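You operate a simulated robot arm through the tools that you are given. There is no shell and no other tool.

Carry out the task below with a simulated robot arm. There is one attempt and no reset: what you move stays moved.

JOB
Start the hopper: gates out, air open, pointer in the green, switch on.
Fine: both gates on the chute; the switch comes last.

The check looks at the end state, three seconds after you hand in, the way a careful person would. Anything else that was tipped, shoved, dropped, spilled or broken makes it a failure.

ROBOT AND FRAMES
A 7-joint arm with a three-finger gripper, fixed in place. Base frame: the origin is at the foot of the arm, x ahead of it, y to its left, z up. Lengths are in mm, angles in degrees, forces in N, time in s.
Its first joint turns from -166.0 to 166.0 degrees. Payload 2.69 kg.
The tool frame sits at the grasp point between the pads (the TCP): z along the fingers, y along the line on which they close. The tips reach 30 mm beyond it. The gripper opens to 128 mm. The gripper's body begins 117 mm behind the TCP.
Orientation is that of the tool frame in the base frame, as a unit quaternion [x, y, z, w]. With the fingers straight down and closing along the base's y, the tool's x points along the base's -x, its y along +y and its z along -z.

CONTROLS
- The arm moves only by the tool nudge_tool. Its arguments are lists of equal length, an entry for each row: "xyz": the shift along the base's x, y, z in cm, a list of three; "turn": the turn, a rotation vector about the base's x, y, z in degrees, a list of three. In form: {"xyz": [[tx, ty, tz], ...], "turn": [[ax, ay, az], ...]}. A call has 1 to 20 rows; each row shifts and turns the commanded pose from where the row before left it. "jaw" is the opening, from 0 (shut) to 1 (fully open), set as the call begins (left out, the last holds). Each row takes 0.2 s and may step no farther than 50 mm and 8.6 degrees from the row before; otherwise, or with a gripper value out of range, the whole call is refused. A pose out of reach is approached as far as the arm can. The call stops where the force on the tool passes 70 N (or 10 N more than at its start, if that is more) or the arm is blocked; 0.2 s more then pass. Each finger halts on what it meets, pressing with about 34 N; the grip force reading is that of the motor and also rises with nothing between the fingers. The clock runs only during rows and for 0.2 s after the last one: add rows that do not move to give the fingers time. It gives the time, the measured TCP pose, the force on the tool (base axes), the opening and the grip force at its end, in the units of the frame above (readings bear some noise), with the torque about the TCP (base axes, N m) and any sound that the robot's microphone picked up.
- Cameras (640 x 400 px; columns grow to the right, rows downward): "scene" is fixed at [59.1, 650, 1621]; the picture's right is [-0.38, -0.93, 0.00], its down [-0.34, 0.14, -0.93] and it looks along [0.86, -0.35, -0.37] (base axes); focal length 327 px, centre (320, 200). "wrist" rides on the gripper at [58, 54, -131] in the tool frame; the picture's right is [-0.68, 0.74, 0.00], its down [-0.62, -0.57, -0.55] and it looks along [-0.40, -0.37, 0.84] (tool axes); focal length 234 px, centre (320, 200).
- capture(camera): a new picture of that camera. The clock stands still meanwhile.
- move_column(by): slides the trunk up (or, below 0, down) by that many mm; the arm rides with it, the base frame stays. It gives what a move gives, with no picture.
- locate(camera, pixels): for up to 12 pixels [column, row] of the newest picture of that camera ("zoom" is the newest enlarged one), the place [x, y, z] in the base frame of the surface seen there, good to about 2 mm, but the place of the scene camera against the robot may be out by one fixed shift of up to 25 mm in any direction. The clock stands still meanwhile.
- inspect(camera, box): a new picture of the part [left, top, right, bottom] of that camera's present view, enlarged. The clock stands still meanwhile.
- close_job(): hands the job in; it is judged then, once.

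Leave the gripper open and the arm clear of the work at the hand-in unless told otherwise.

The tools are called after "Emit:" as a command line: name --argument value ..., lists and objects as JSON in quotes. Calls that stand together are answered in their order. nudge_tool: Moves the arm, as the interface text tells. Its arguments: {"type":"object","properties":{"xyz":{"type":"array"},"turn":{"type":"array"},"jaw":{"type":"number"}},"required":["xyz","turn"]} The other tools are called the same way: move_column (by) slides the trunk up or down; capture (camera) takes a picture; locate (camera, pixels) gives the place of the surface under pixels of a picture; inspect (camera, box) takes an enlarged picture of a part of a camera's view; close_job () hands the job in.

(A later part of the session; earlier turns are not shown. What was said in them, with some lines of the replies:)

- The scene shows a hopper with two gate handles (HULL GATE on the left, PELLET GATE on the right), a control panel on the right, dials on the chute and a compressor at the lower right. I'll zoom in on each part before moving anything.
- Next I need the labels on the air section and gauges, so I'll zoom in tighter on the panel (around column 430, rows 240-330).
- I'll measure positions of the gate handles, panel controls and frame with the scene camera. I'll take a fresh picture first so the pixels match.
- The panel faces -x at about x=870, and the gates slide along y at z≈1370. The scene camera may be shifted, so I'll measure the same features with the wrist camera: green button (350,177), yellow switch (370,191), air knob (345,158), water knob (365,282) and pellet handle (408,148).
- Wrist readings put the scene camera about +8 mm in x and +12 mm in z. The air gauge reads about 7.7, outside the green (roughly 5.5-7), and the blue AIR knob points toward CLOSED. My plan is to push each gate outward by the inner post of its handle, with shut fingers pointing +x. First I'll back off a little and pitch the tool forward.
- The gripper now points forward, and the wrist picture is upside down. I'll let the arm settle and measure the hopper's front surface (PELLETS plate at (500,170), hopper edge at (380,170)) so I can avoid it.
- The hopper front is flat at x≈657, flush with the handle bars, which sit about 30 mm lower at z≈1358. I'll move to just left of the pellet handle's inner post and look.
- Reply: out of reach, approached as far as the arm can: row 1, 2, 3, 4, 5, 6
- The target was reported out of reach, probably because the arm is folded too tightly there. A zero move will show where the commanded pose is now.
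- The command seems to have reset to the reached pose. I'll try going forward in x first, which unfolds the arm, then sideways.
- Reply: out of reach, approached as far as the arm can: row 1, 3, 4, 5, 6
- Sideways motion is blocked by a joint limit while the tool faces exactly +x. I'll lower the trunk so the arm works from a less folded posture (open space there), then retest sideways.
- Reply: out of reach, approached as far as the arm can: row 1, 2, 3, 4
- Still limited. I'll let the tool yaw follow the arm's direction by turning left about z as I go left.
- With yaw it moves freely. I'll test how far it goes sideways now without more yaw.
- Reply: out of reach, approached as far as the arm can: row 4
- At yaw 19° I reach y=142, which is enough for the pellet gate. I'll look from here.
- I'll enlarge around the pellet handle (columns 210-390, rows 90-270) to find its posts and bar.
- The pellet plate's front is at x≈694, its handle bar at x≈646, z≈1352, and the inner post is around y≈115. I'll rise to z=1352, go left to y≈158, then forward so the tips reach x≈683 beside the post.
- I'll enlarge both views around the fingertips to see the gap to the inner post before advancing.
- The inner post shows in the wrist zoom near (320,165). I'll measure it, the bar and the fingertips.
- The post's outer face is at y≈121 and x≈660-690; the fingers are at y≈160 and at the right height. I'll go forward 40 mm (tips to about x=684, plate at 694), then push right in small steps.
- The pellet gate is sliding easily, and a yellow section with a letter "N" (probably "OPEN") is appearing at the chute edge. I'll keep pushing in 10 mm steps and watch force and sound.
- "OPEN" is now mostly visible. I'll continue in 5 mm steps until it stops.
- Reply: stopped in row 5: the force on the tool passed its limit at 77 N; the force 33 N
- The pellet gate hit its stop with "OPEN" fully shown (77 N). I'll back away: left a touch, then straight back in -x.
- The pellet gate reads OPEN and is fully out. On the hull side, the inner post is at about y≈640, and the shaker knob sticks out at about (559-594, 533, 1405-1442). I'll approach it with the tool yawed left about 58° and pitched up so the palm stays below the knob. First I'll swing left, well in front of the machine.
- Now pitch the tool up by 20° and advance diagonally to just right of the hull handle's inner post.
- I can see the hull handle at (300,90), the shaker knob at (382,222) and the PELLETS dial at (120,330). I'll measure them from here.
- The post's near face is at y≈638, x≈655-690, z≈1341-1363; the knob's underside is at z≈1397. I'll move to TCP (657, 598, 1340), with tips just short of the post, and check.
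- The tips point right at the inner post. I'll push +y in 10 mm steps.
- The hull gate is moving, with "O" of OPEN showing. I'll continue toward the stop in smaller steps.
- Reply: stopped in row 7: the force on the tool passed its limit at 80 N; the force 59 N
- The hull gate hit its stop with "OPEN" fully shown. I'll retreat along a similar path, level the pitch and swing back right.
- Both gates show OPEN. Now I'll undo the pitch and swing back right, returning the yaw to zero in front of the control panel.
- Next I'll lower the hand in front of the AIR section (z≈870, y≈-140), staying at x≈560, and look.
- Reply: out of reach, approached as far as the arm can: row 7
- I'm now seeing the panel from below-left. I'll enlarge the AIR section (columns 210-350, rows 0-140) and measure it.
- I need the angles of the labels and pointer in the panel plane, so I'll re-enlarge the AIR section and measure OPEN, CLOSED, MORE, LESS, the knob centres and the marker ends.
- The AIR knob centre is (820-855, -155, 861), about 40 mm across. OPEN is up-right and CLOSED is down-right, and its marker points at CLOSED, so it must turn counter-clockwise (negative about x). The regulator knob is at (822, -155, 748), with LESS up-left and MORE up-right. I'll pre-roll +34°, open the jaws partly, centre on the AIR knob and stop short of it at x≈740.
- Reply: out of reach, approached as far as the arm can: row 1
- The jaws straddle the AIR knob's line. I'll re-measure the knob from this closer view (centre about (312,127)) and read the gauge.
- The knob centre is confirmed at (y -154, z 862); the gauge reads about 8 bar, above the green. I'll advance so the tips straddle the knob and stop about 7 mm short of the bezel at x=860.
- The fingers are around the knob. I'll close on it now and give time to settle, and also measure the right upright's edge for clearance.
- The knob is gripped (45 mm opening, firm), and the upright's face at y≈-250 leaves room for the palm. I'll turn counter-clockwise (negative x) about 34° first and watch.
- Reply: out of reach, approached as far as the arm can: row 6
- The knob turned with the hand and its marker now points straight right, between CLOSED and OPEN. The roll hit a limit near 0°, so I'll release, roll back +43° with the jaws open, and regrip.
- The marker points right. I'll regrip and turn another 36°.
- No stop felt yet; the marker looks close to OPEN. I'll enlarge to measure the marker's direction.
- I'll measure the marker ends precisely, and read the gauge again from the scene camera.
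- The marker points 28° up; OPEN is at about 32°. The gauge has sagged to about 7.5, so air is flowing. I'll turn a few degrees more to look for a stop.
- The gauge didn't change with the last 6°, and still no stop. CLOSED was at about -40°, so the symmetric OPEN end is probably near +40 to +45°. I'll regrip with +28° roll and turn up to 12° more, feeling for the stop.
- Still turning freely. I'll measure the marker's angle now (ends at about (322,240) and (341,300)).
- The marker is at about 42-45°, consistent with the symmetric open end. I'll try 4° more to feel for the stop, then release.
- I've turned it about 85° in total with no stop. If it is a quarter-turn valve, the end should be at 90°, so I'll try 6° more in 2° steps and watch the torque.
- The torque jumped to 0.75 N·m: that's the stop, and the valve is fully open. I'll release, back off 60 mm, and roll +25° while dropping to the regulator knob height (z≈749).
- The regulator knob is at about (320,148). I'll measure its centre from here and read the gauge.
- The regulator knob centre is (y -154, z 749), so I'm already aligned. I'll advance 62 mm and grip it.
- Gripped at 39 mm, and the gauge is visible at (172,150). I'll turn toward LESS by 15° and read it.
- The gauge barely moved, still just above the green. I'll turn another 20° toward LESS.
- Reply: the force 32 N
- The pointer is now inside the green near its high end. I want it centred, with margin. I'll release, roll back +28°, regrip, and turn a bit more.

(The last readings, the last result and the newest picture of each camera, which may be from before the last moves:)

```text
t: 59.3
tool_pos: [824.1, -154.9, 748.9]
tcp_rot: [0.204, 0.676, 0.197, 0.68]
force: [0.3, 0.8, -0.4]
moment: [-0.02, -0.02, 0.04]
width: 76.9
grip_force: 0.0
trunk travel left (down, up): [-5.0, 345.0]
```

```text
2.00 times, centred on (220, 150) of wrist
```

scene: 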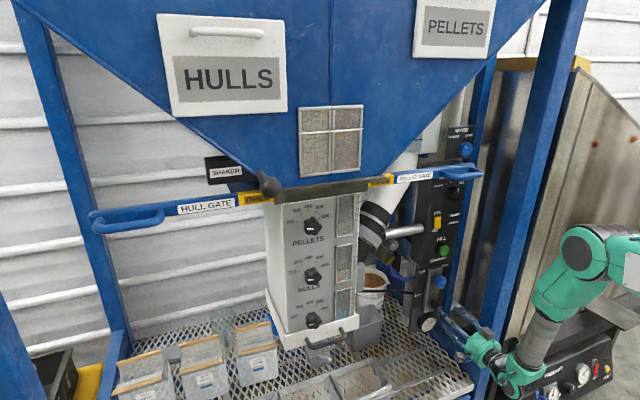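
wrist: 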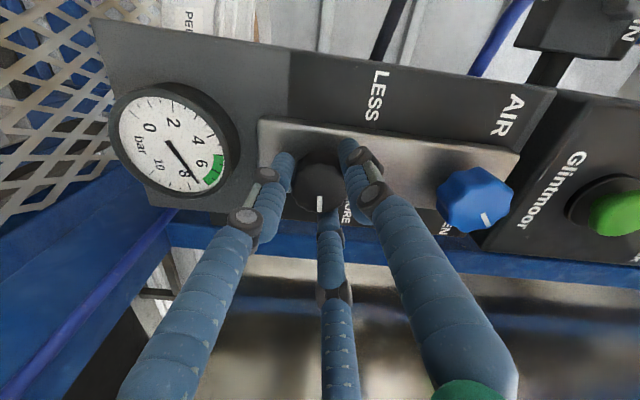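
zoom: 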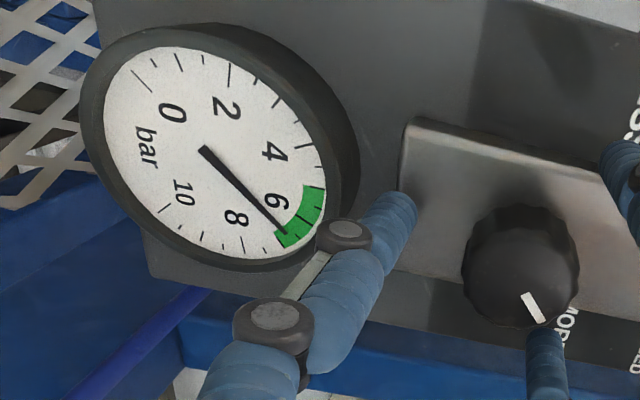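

Regrip and turn 14° more toward LESS.

Emit:
nudge_tool --xyz '[[0, 0, 0], [0, 0, 0], [0, 0, 0]]' --turn '[[0, 0, 0], [0, 0, 0], [0, 0, 0]]' --jaw 0

Emit:
nudge_tool --xyz '[[0, 0, 0], [0, 0, 0], [0, 0, 0], [0, 0, 0], [0, 0, 0], [0, 0, 0]]' --turn '[[-4, 0, 0], [-4, 0, 0], [-4, 0, 0], [-2, 0, 0], [0, 0, 0], [0, 0, 0]]'

Emit:
inspect --camera "wrist" --box '[70, 50, 370, 250]'

Emit:
inspect --camera "scene" --box '[410, 300, 446, 334]'

```text
t: 60.1
tool_pos: [824.5, -155.0, 749.9]
tcp_rot: [0.204, 0.677, 0.196, 0.68]
force: [0.0, 3.2, 0.3]
moment: [0.06, -0.03, 0.11]
width: 38.5
grip_force: 45.3
trunk travel left (down, up): [-5.0, 345.0]
```

```text
t: 61.5
tool_pos: [823.0, -154.1, 749.7]
tcp_rot: [0.119, 0.695, 0.114, 0.699]
force: [5.4, 10.5, -5.4]
moment: [0.0, 0.13, 0.36]
width: 38.6
grip_force: 45.3
trunk travel left (down, up): [-5.0, 345.0]
```

```text
2.00 times, centred on (220, 150) of wrist
```

zoom: 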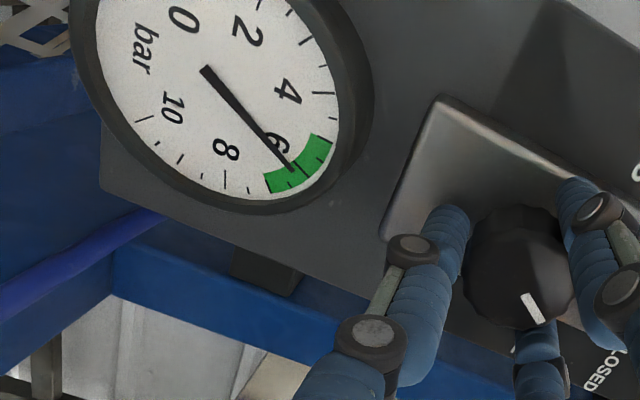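

```text
11.76 times, centred on (428, 317) of scene
```

zoom: 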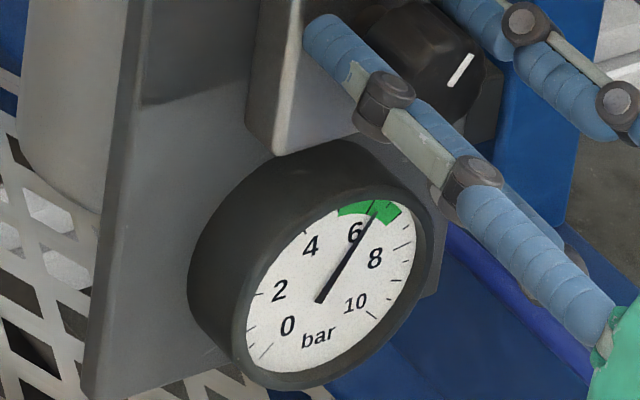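

The pointer is now mid-green (about 6). I'll release, retreat 80 mm in x, and reread after it settles.

Emit:
nudge_tool --xyz '[[0, 0, 0], [0, 0, 0], [-3, 0, 0], [-4, 0, 0], [-4, 0, 0], [0, 0, 0], [0, 0, 0], [0, 0, 0]]' --turn '[[0, 0, 0], [0, 0, 0], [0, 0, 0], [0, 0, 0], [0, 0, 0], [0, 0, 0], [0, 0, 0], [0, 0, 0]]' --jaw 0.6

Emit:
capture --camera "wrist"

Emit:
inspect --camera "wrist" --box '[150, 40, 350, 200]'

Emit:
inspect --camera "scene" --box '[400, 260, 470, 340]'

```text
t: 63.3
tool_pos: [713.7, -155.1, 751.5]
tcp_rot: [0.119, 0.695, 0.113, 0.7]
force: [-0.8, 0.4, 0.6]
moment: [0.0, 0.01, 0.02]
width: 76.8
grip_force: 0.1
trunk travel left (down, up): [-5.0, 345.0]
```

```text
taken
```

wrist: 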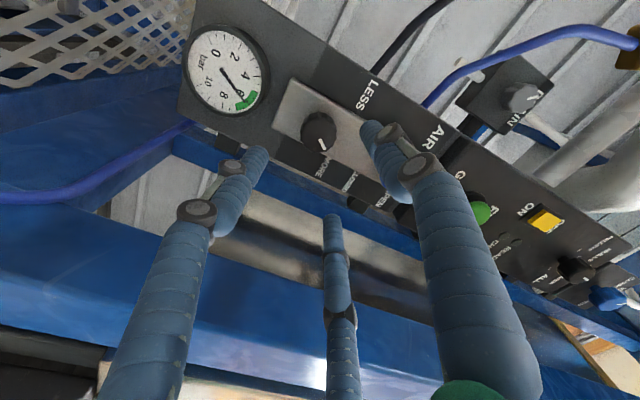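

```text
2.50 times, centred on (250, 120) of wrist
```

zoom: 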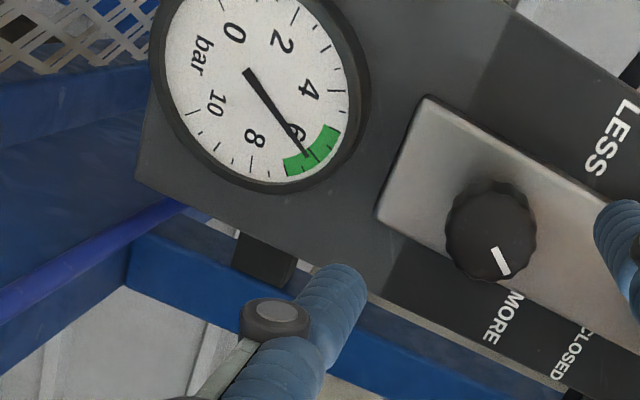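

```text
5.00 times, centred on (435, 300) of scene
```

zoom: 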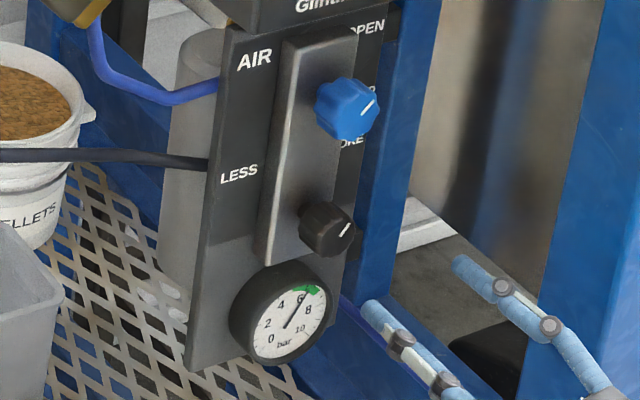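

The gauge is steady mid-green and the AIR marker points to OPEN. Now for the switch. I'll close the fingers, back to x≈650, rise to z≈1080 in front of the yellow rocker, and look.

Emit:
nudge_tool --xyz '[[-3, 0.2, 1], [-3, 0.2, 3], [0, 0.2, 4.3], [0, 0.2, 4.3], [0, 0.2, 4.3], [0, 0.2, 4.3], [0, 0.2, 4.3], [0, 0.2, 4.3], [0, 0, 1.0], [0, 0, 0]]' --turn '[[0, 0, 0], [0, 0, 0], [0, 0, 0], [-3, 0, 0], [-4, 0, 0], [-4, 0, 0], [-4, 0, 0], [-3.5, 0, 0], [0, 0, 0], [0, 0, 0]]' --jaw 0

Emit:
capture --camera "wrist"

Emit:
capture --camera "scene"

```text
t: 65.5
tool_pos: [652.7, -135.7, 1057.0]
tcp_rot: [0.005, 0.704, -0.001, 0.71]
force: [-0.3, -0.6, -0.6]
moment: [0.01, 0.04, -0.01]
width: 2.1
grip_force: 31.5
trunk travel left (down, up): [-5.0, 345.0]
```

```text
taken
```

wrist: 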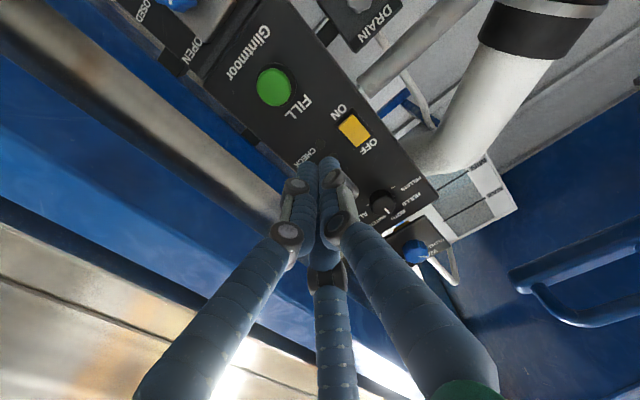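

```text
taken
```

scene: 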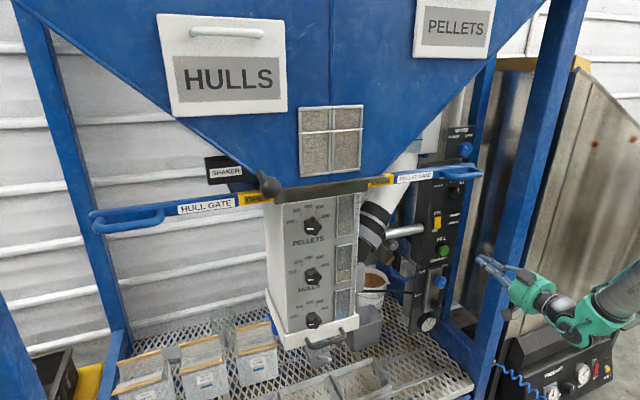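

I'll enlarge the switch (around (354,130) in the wrist view) and measure its top and bottom.

Emit:
inspect --camera "wrist" --box '[300, 90, 400, 180]'

Emit:
locate --camera "zoom" --pixels '[[445, 165], [410, 125], [480, 180], [430, 180], [460, 150], [500, 210], [395, 135], [425, 205], [380, 100], [505, 240], [470, 195], [415, 140]]'

Emit:
inspect --camera "scene" --box '[415, 200, 465, 260]'

```text
4.44 times, centred on (350, 135) of wrist
```

zoom: 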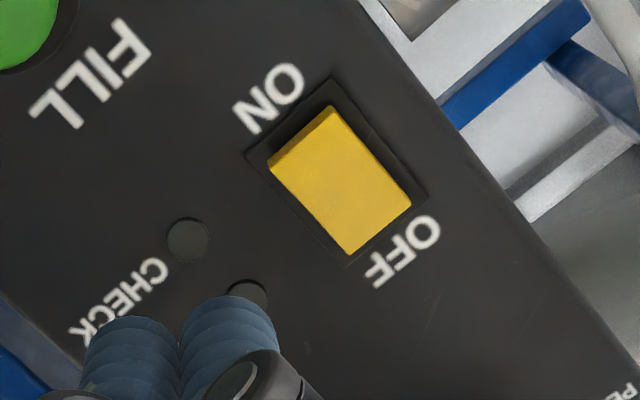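

```text
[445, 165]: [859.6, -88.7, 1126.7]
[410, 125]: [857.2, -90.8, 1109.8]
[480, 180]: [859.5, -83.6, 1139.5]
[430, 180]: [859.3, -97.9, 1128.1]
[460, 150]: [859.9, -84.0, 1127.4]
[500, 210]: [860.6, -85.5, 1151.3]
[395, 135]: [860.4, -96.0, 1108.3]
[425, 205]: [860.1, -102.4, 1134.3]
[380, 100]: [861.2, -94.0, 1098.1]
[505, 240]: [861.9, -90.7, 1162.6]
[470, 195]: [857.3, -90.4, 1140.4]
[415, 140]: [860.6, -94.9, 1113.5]
```

```text
6.67 times, centred on (440, 230) of scene
```

zoom: 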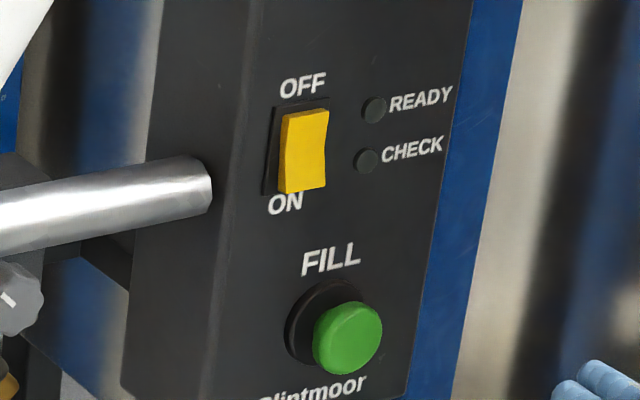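

The rocker's ON (lower) end stands proud and the OFF end is pressed, so it's off; I should press the lower end. I'll measure the actual rocker corners: (270,165), (330,107), (410,205), (350,253).

Emit:
inspect --camera "wrist" --box '[300, 90, 400, 180]'

Emit:
locate --camera "zoom" --pixels '[[275, 168], [330, 112], [405, 205], [350, 250], [340, 180], [305, 145], [372, 222], [187, 240], [248, 290], [250, 160], [425, 195], [30, 20]]'

```text
4.44 times, centred on (350, 135) of wrist
```

zoom: 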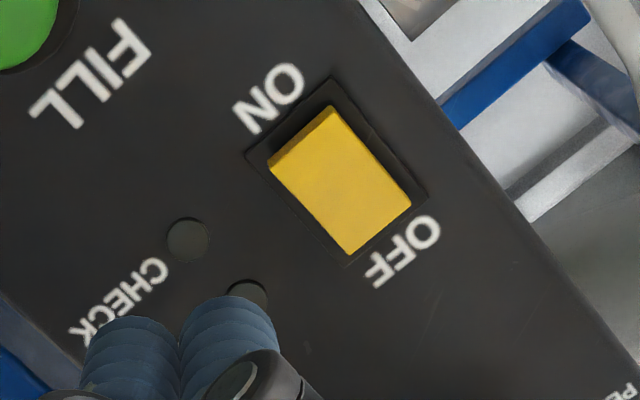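

```text
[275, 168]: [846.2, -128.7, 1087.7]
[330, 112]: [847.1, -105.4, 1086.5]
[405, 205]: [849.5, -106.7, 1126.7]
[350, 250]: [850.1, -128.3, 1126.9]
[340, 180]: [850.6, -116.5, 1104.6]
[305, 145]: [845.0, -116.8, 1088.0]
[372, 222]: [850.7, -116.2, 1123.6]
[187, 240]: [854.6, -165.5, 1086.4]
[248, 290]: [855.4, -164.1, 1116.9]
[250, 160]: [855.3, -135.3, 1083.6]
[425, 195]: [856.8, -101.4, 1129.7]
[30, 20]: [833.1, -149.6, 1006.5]
```

The rocker spans y -129..-105 and z 1086..1127; its raised ON end is at x≈845. Before advancing I'll check the silver pipe to the left for clearance.

Emit:
locate --camera "scene" --pixels '[[390, 233], [405, 230], [420, 229], [378, 225], [375, 210], [400, 262], [395, 252]]'

Emit:
nudge_tool --xyz '[[0, 0.9, 1.5], [0, 1.0, 1.6], [3, 0, 0], [3, 0, 0], [0, 0, 0]]' --turn '[[0, 0, 0], [0, 0, 0], [0, 0, 0], [0, 0, 0], [0, 0, 0]]'

```text
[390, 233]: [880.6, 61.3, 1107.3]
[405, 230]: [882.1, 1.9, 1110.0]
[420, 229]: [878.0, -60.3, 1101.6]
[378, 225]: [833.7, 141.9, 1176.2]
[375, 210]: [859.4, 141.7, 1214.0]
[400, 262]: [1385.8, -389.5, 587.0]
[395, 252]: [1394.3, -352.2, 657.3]
```

```text
t: 66.7
tool_pos: [713.8, -117.0, 1086.3]
tcp_rot: [0.006, 0.704, 0.0, 0.71]
force: [-0.5, 0.3, 0.2]
moment: [-0.01, -0.01, 0.0]
width: 2.3
grip_force: 31.2
trunk travel left (down, up): [-5.0, 345.0]
```

The pipe is back at x≈870, so it is clear. I'm aligned at (y -117, z 1086). I'll advance to just short of the rocker (tips at x≈838) and check.

Emit:
nudge_tool --xyz '[[3, 0, 0.1], [3, 0, 0], [3, 0, 0], [0.4, 0, 0], [0, 0, 0]]' --turn '[[0, 0, 0], [0, 0, 0], [0, 0, 0], [0, 0, 0], [0, 0, 0]]'

Emit:
inspect --camera "wrist" --box '[240, 100, 420, 240]'

Emit:
inspect --camera "scene" --box '[405, 195, 485, 260]'

```text
t: 67.9
tool_pos: [809.7, -117.5, 1089.7]
tcp_rot: [0.006, 0.704, 0.0, 0.71]
force: [0.2, 0.5, 1.3]
moment: [0.01, -0.01, -0.02]
width: 2.2
grip_force: 31.3
trunk travel left (down, up): [-5.0, 345.0]
```

```text
2.86 times, centred on (330, 170) of wrist
```

zoom: 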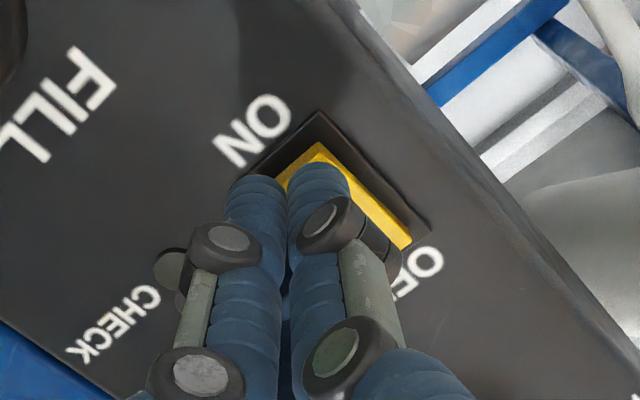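

```text
6.15 times, centred on (445, 228) of scene
```

zoom: 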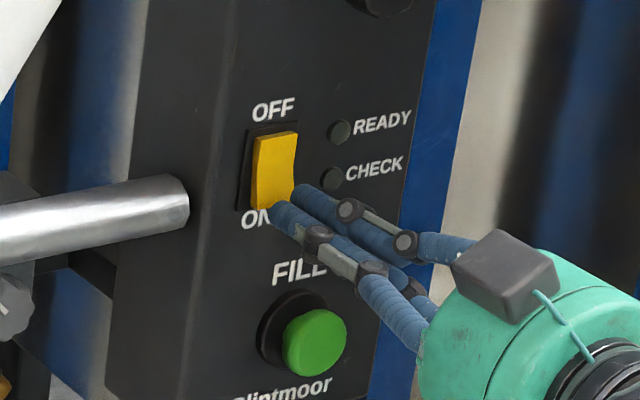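

The tips are at the rocker's lower (ON) end. I'll press in with 2 mm steps.

Emit:
nudge_tool --xyz '[[0, 0, -0.2], [0.2, 0, 0], [0.2, 0, 0], [0.2, 0, 0], [0.2, 0, 0], [0.2, 0, 0], [0.2, 0, 0], [0.2, 0, 0]]' --turn '[[0, 0, 0], [0, 0, 0], [0, 0, 0], [0, 0, 0], [0, 0, 0], [0, 0, 0], [0, 0, 0], [0, 0, 0]]'

Emit:
inspect --camera "scene" --box '[405, 195, 485, 260]'

```text
t: 69.7
tool_pos: [821.6, -118.8, 1088.3]
tcp_rot: [0.006, 0.704, 0.0, 0.71]
force: [-8.9, 0.1, 0.8]
moment: [-0.03, -0.14, -0.05]
width: 1.9
grip_force: 31.6
trunk travel left (down, up): [-5.0, 345.0]
```

```text
6.15 times, centred on (445, 228) of scene
```

zoom: 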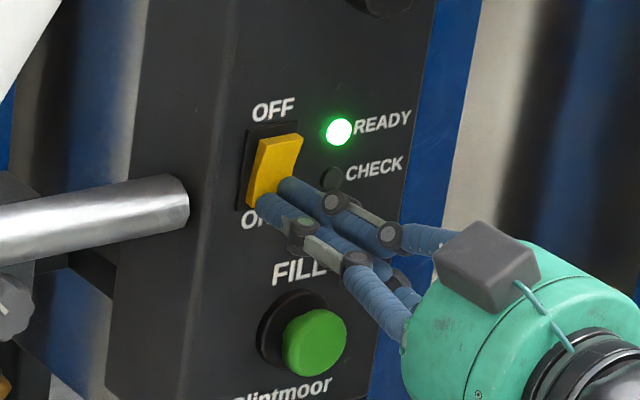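

The rocker flipped and the READY lamp lit green. I'll back straight off and check that the gauge stays in the green and the switch stays on.

Emit:
nudge_tool --xyz '[[-1, 0, 0], [-3, 0, 0], [-4, 0, 0], [-4, 0, 0], [-4, 0, 0], [-4, 0, 0], [-4, 0, 0], [-2, 0, 0], [0, 0, 0], [0, 0, 0], [0, 0, 0]]' --turn '[[0, 0, 0], [0, 0, 0], [0, 0, 0], [0, 0, 0], [0, 0, 0], [0, 0, 0], [0, 0, 0], [0, 0, 0], [0, 0, 0], [0, 0, 0], [0, 0, 0]]'

Emit:
inspect --camera "scene" --box '[405, 195, 485, 260]'

Emit:
inspect --camera "scene" --box '[400, 260, 470, 340]'

Emit:
inspect --camera "scene" --box '[410, 305, 446, 334]'

Emit:
capture --camera "scene"

```text
t: 72.1
tool_pos: [563.1, -116.3, 1089.2]
tcp_rot: [0.005, 0.704, 0.0, 0.71]
force: [-0.7, 0.3, 0.3]
moment: [0.0, 0.03, 0.0]
width: 2.3
grip_force: 31.1
trunk travel left (down, up): [-5.0, 345.0]
```

```text
6.15 times, centred on (445, 228) of scene
```

zoom: 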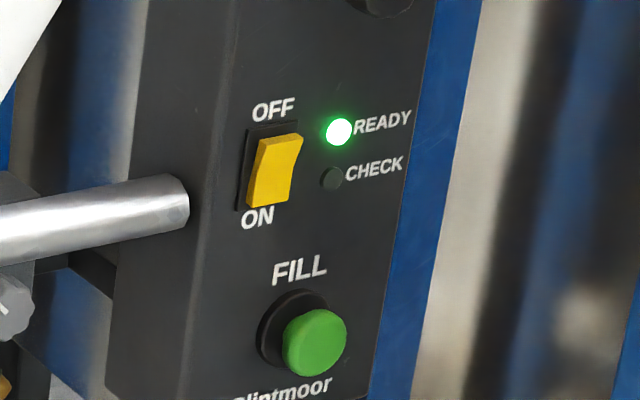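

```text
5.00 times, centred on (435, 300) of scene
```

zoom: 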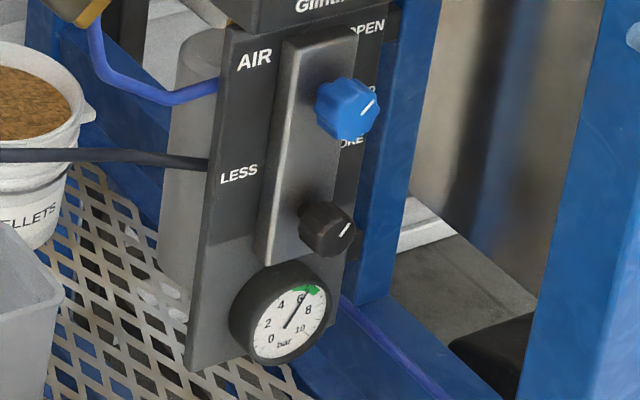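

```text
13.79 times, centred on (428, 320) of scene
```

zoom: 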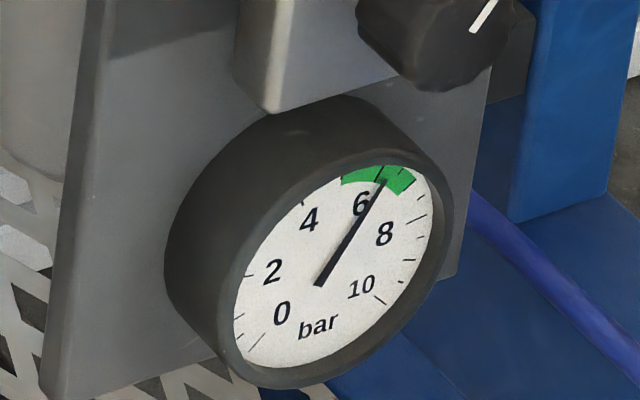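

```text
taken
```

scene: 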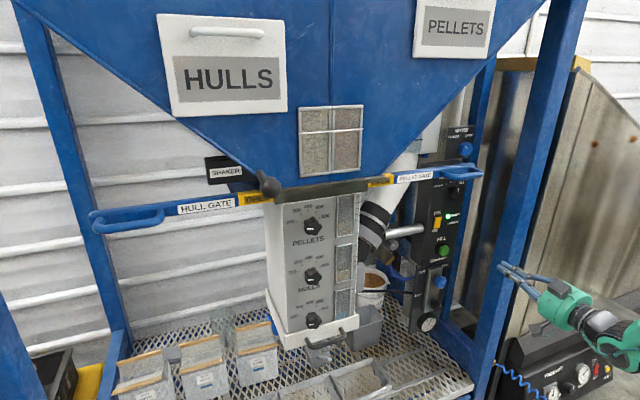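

The switch is on, READY is lit, CHECK is dark, and the pointer sits mid-green with AIR open. I'll open the gripper, back off a little more, and do a last check of both gates and the surroundings.

Emit:
nudge_tool --xyz '[[-3, 0, 0], [0, 0, 0], [0, 0, 0], [0, 0, 0], [0, 0, 0]]' --turn '[[0, 0, 0], [0, 0, 0], [0, 0, 0], [0, 0, 0], [0, 0, 0]]' --jaw 1

Emit:
inspect --camera "scene" --box '[80, 140, 500, 260]'

Emit:
inspect --camera "scene" --box '[480, 330, 640, 400]'

Emit:
inspect --camera "scene" --box '[400, 200, 480, 340]'

```text
t: 73.3
tool_pos: [532.9, -119.7, 1087.5]
tcp_rot: [0.005, 0.704, 0.0, 0.71]
force: [-0.6, 0.0, 0.2]
moment: [0.02, 0.0, 0.0]
width: 127.9
grip_force: 0.1
trunk travel left (down, up): [-5.0, 345.0]
```

```text
1.52 times, centred on (290, 200) of scene
```

zoom: 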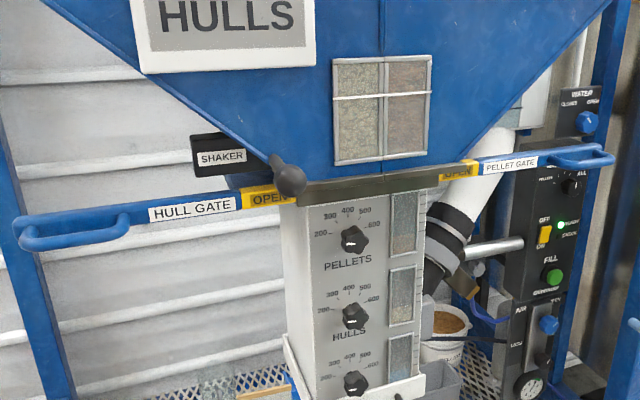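

```text
4.00 times, centred on (560, 365) of scene
```

zoom: 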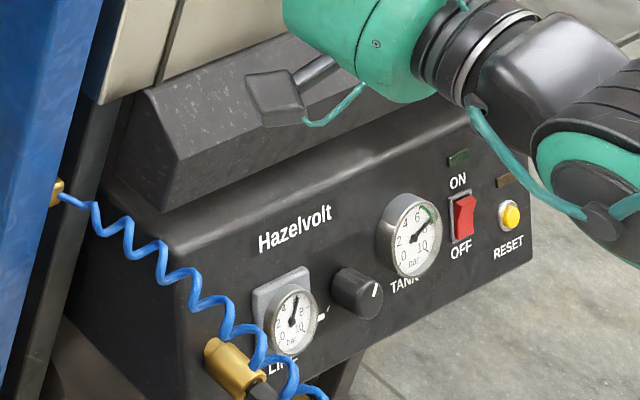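

```text
2.86 times, centred on (440, 270) of scene
```

zoom: 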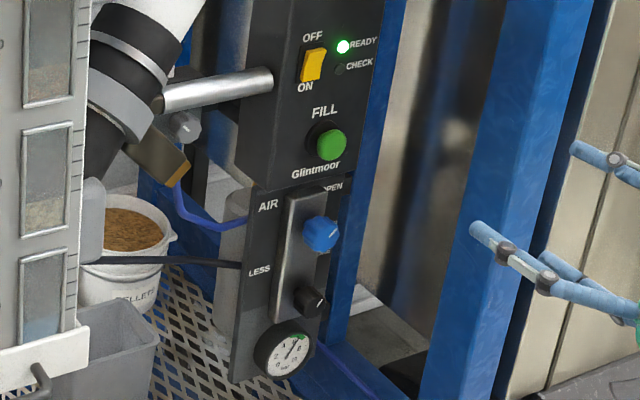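

Both gates are out and reading OPEN. AIR is open, the pointer is in the green, and the switch is on with READY lit. The compressor is as it was, the gripper is open and the arm is clear. Handing in.

Emit:
close_job

```text
The job is handed in.
```

The hopper is running, and I've handed the job in; no verdict has come back yet.

- **Gates:** I pushed the hull gate and the pellet gate outward until each hit its stop. Both show their yellow OPEN section.
- **Air:** I turned the AIR knob from CLOSED to OPEN until it reached its stop.
- **Pointer:** The gauge started at about 8 bar, above the green. I turned the regulator toward LESS, and it now reads about 6 bar, mid-green. It stayed there after the switch went on.
- **Switch:** I pressed the yellow switch to ON last. The READY lamp lit and CHECK stayed dark.

I saw nothing tipped or spilled in the last pictures. I didn't touch the compressor, the WATER knob, the selector knob or the FILL button. The gripper is open and the arm is clear of the work.
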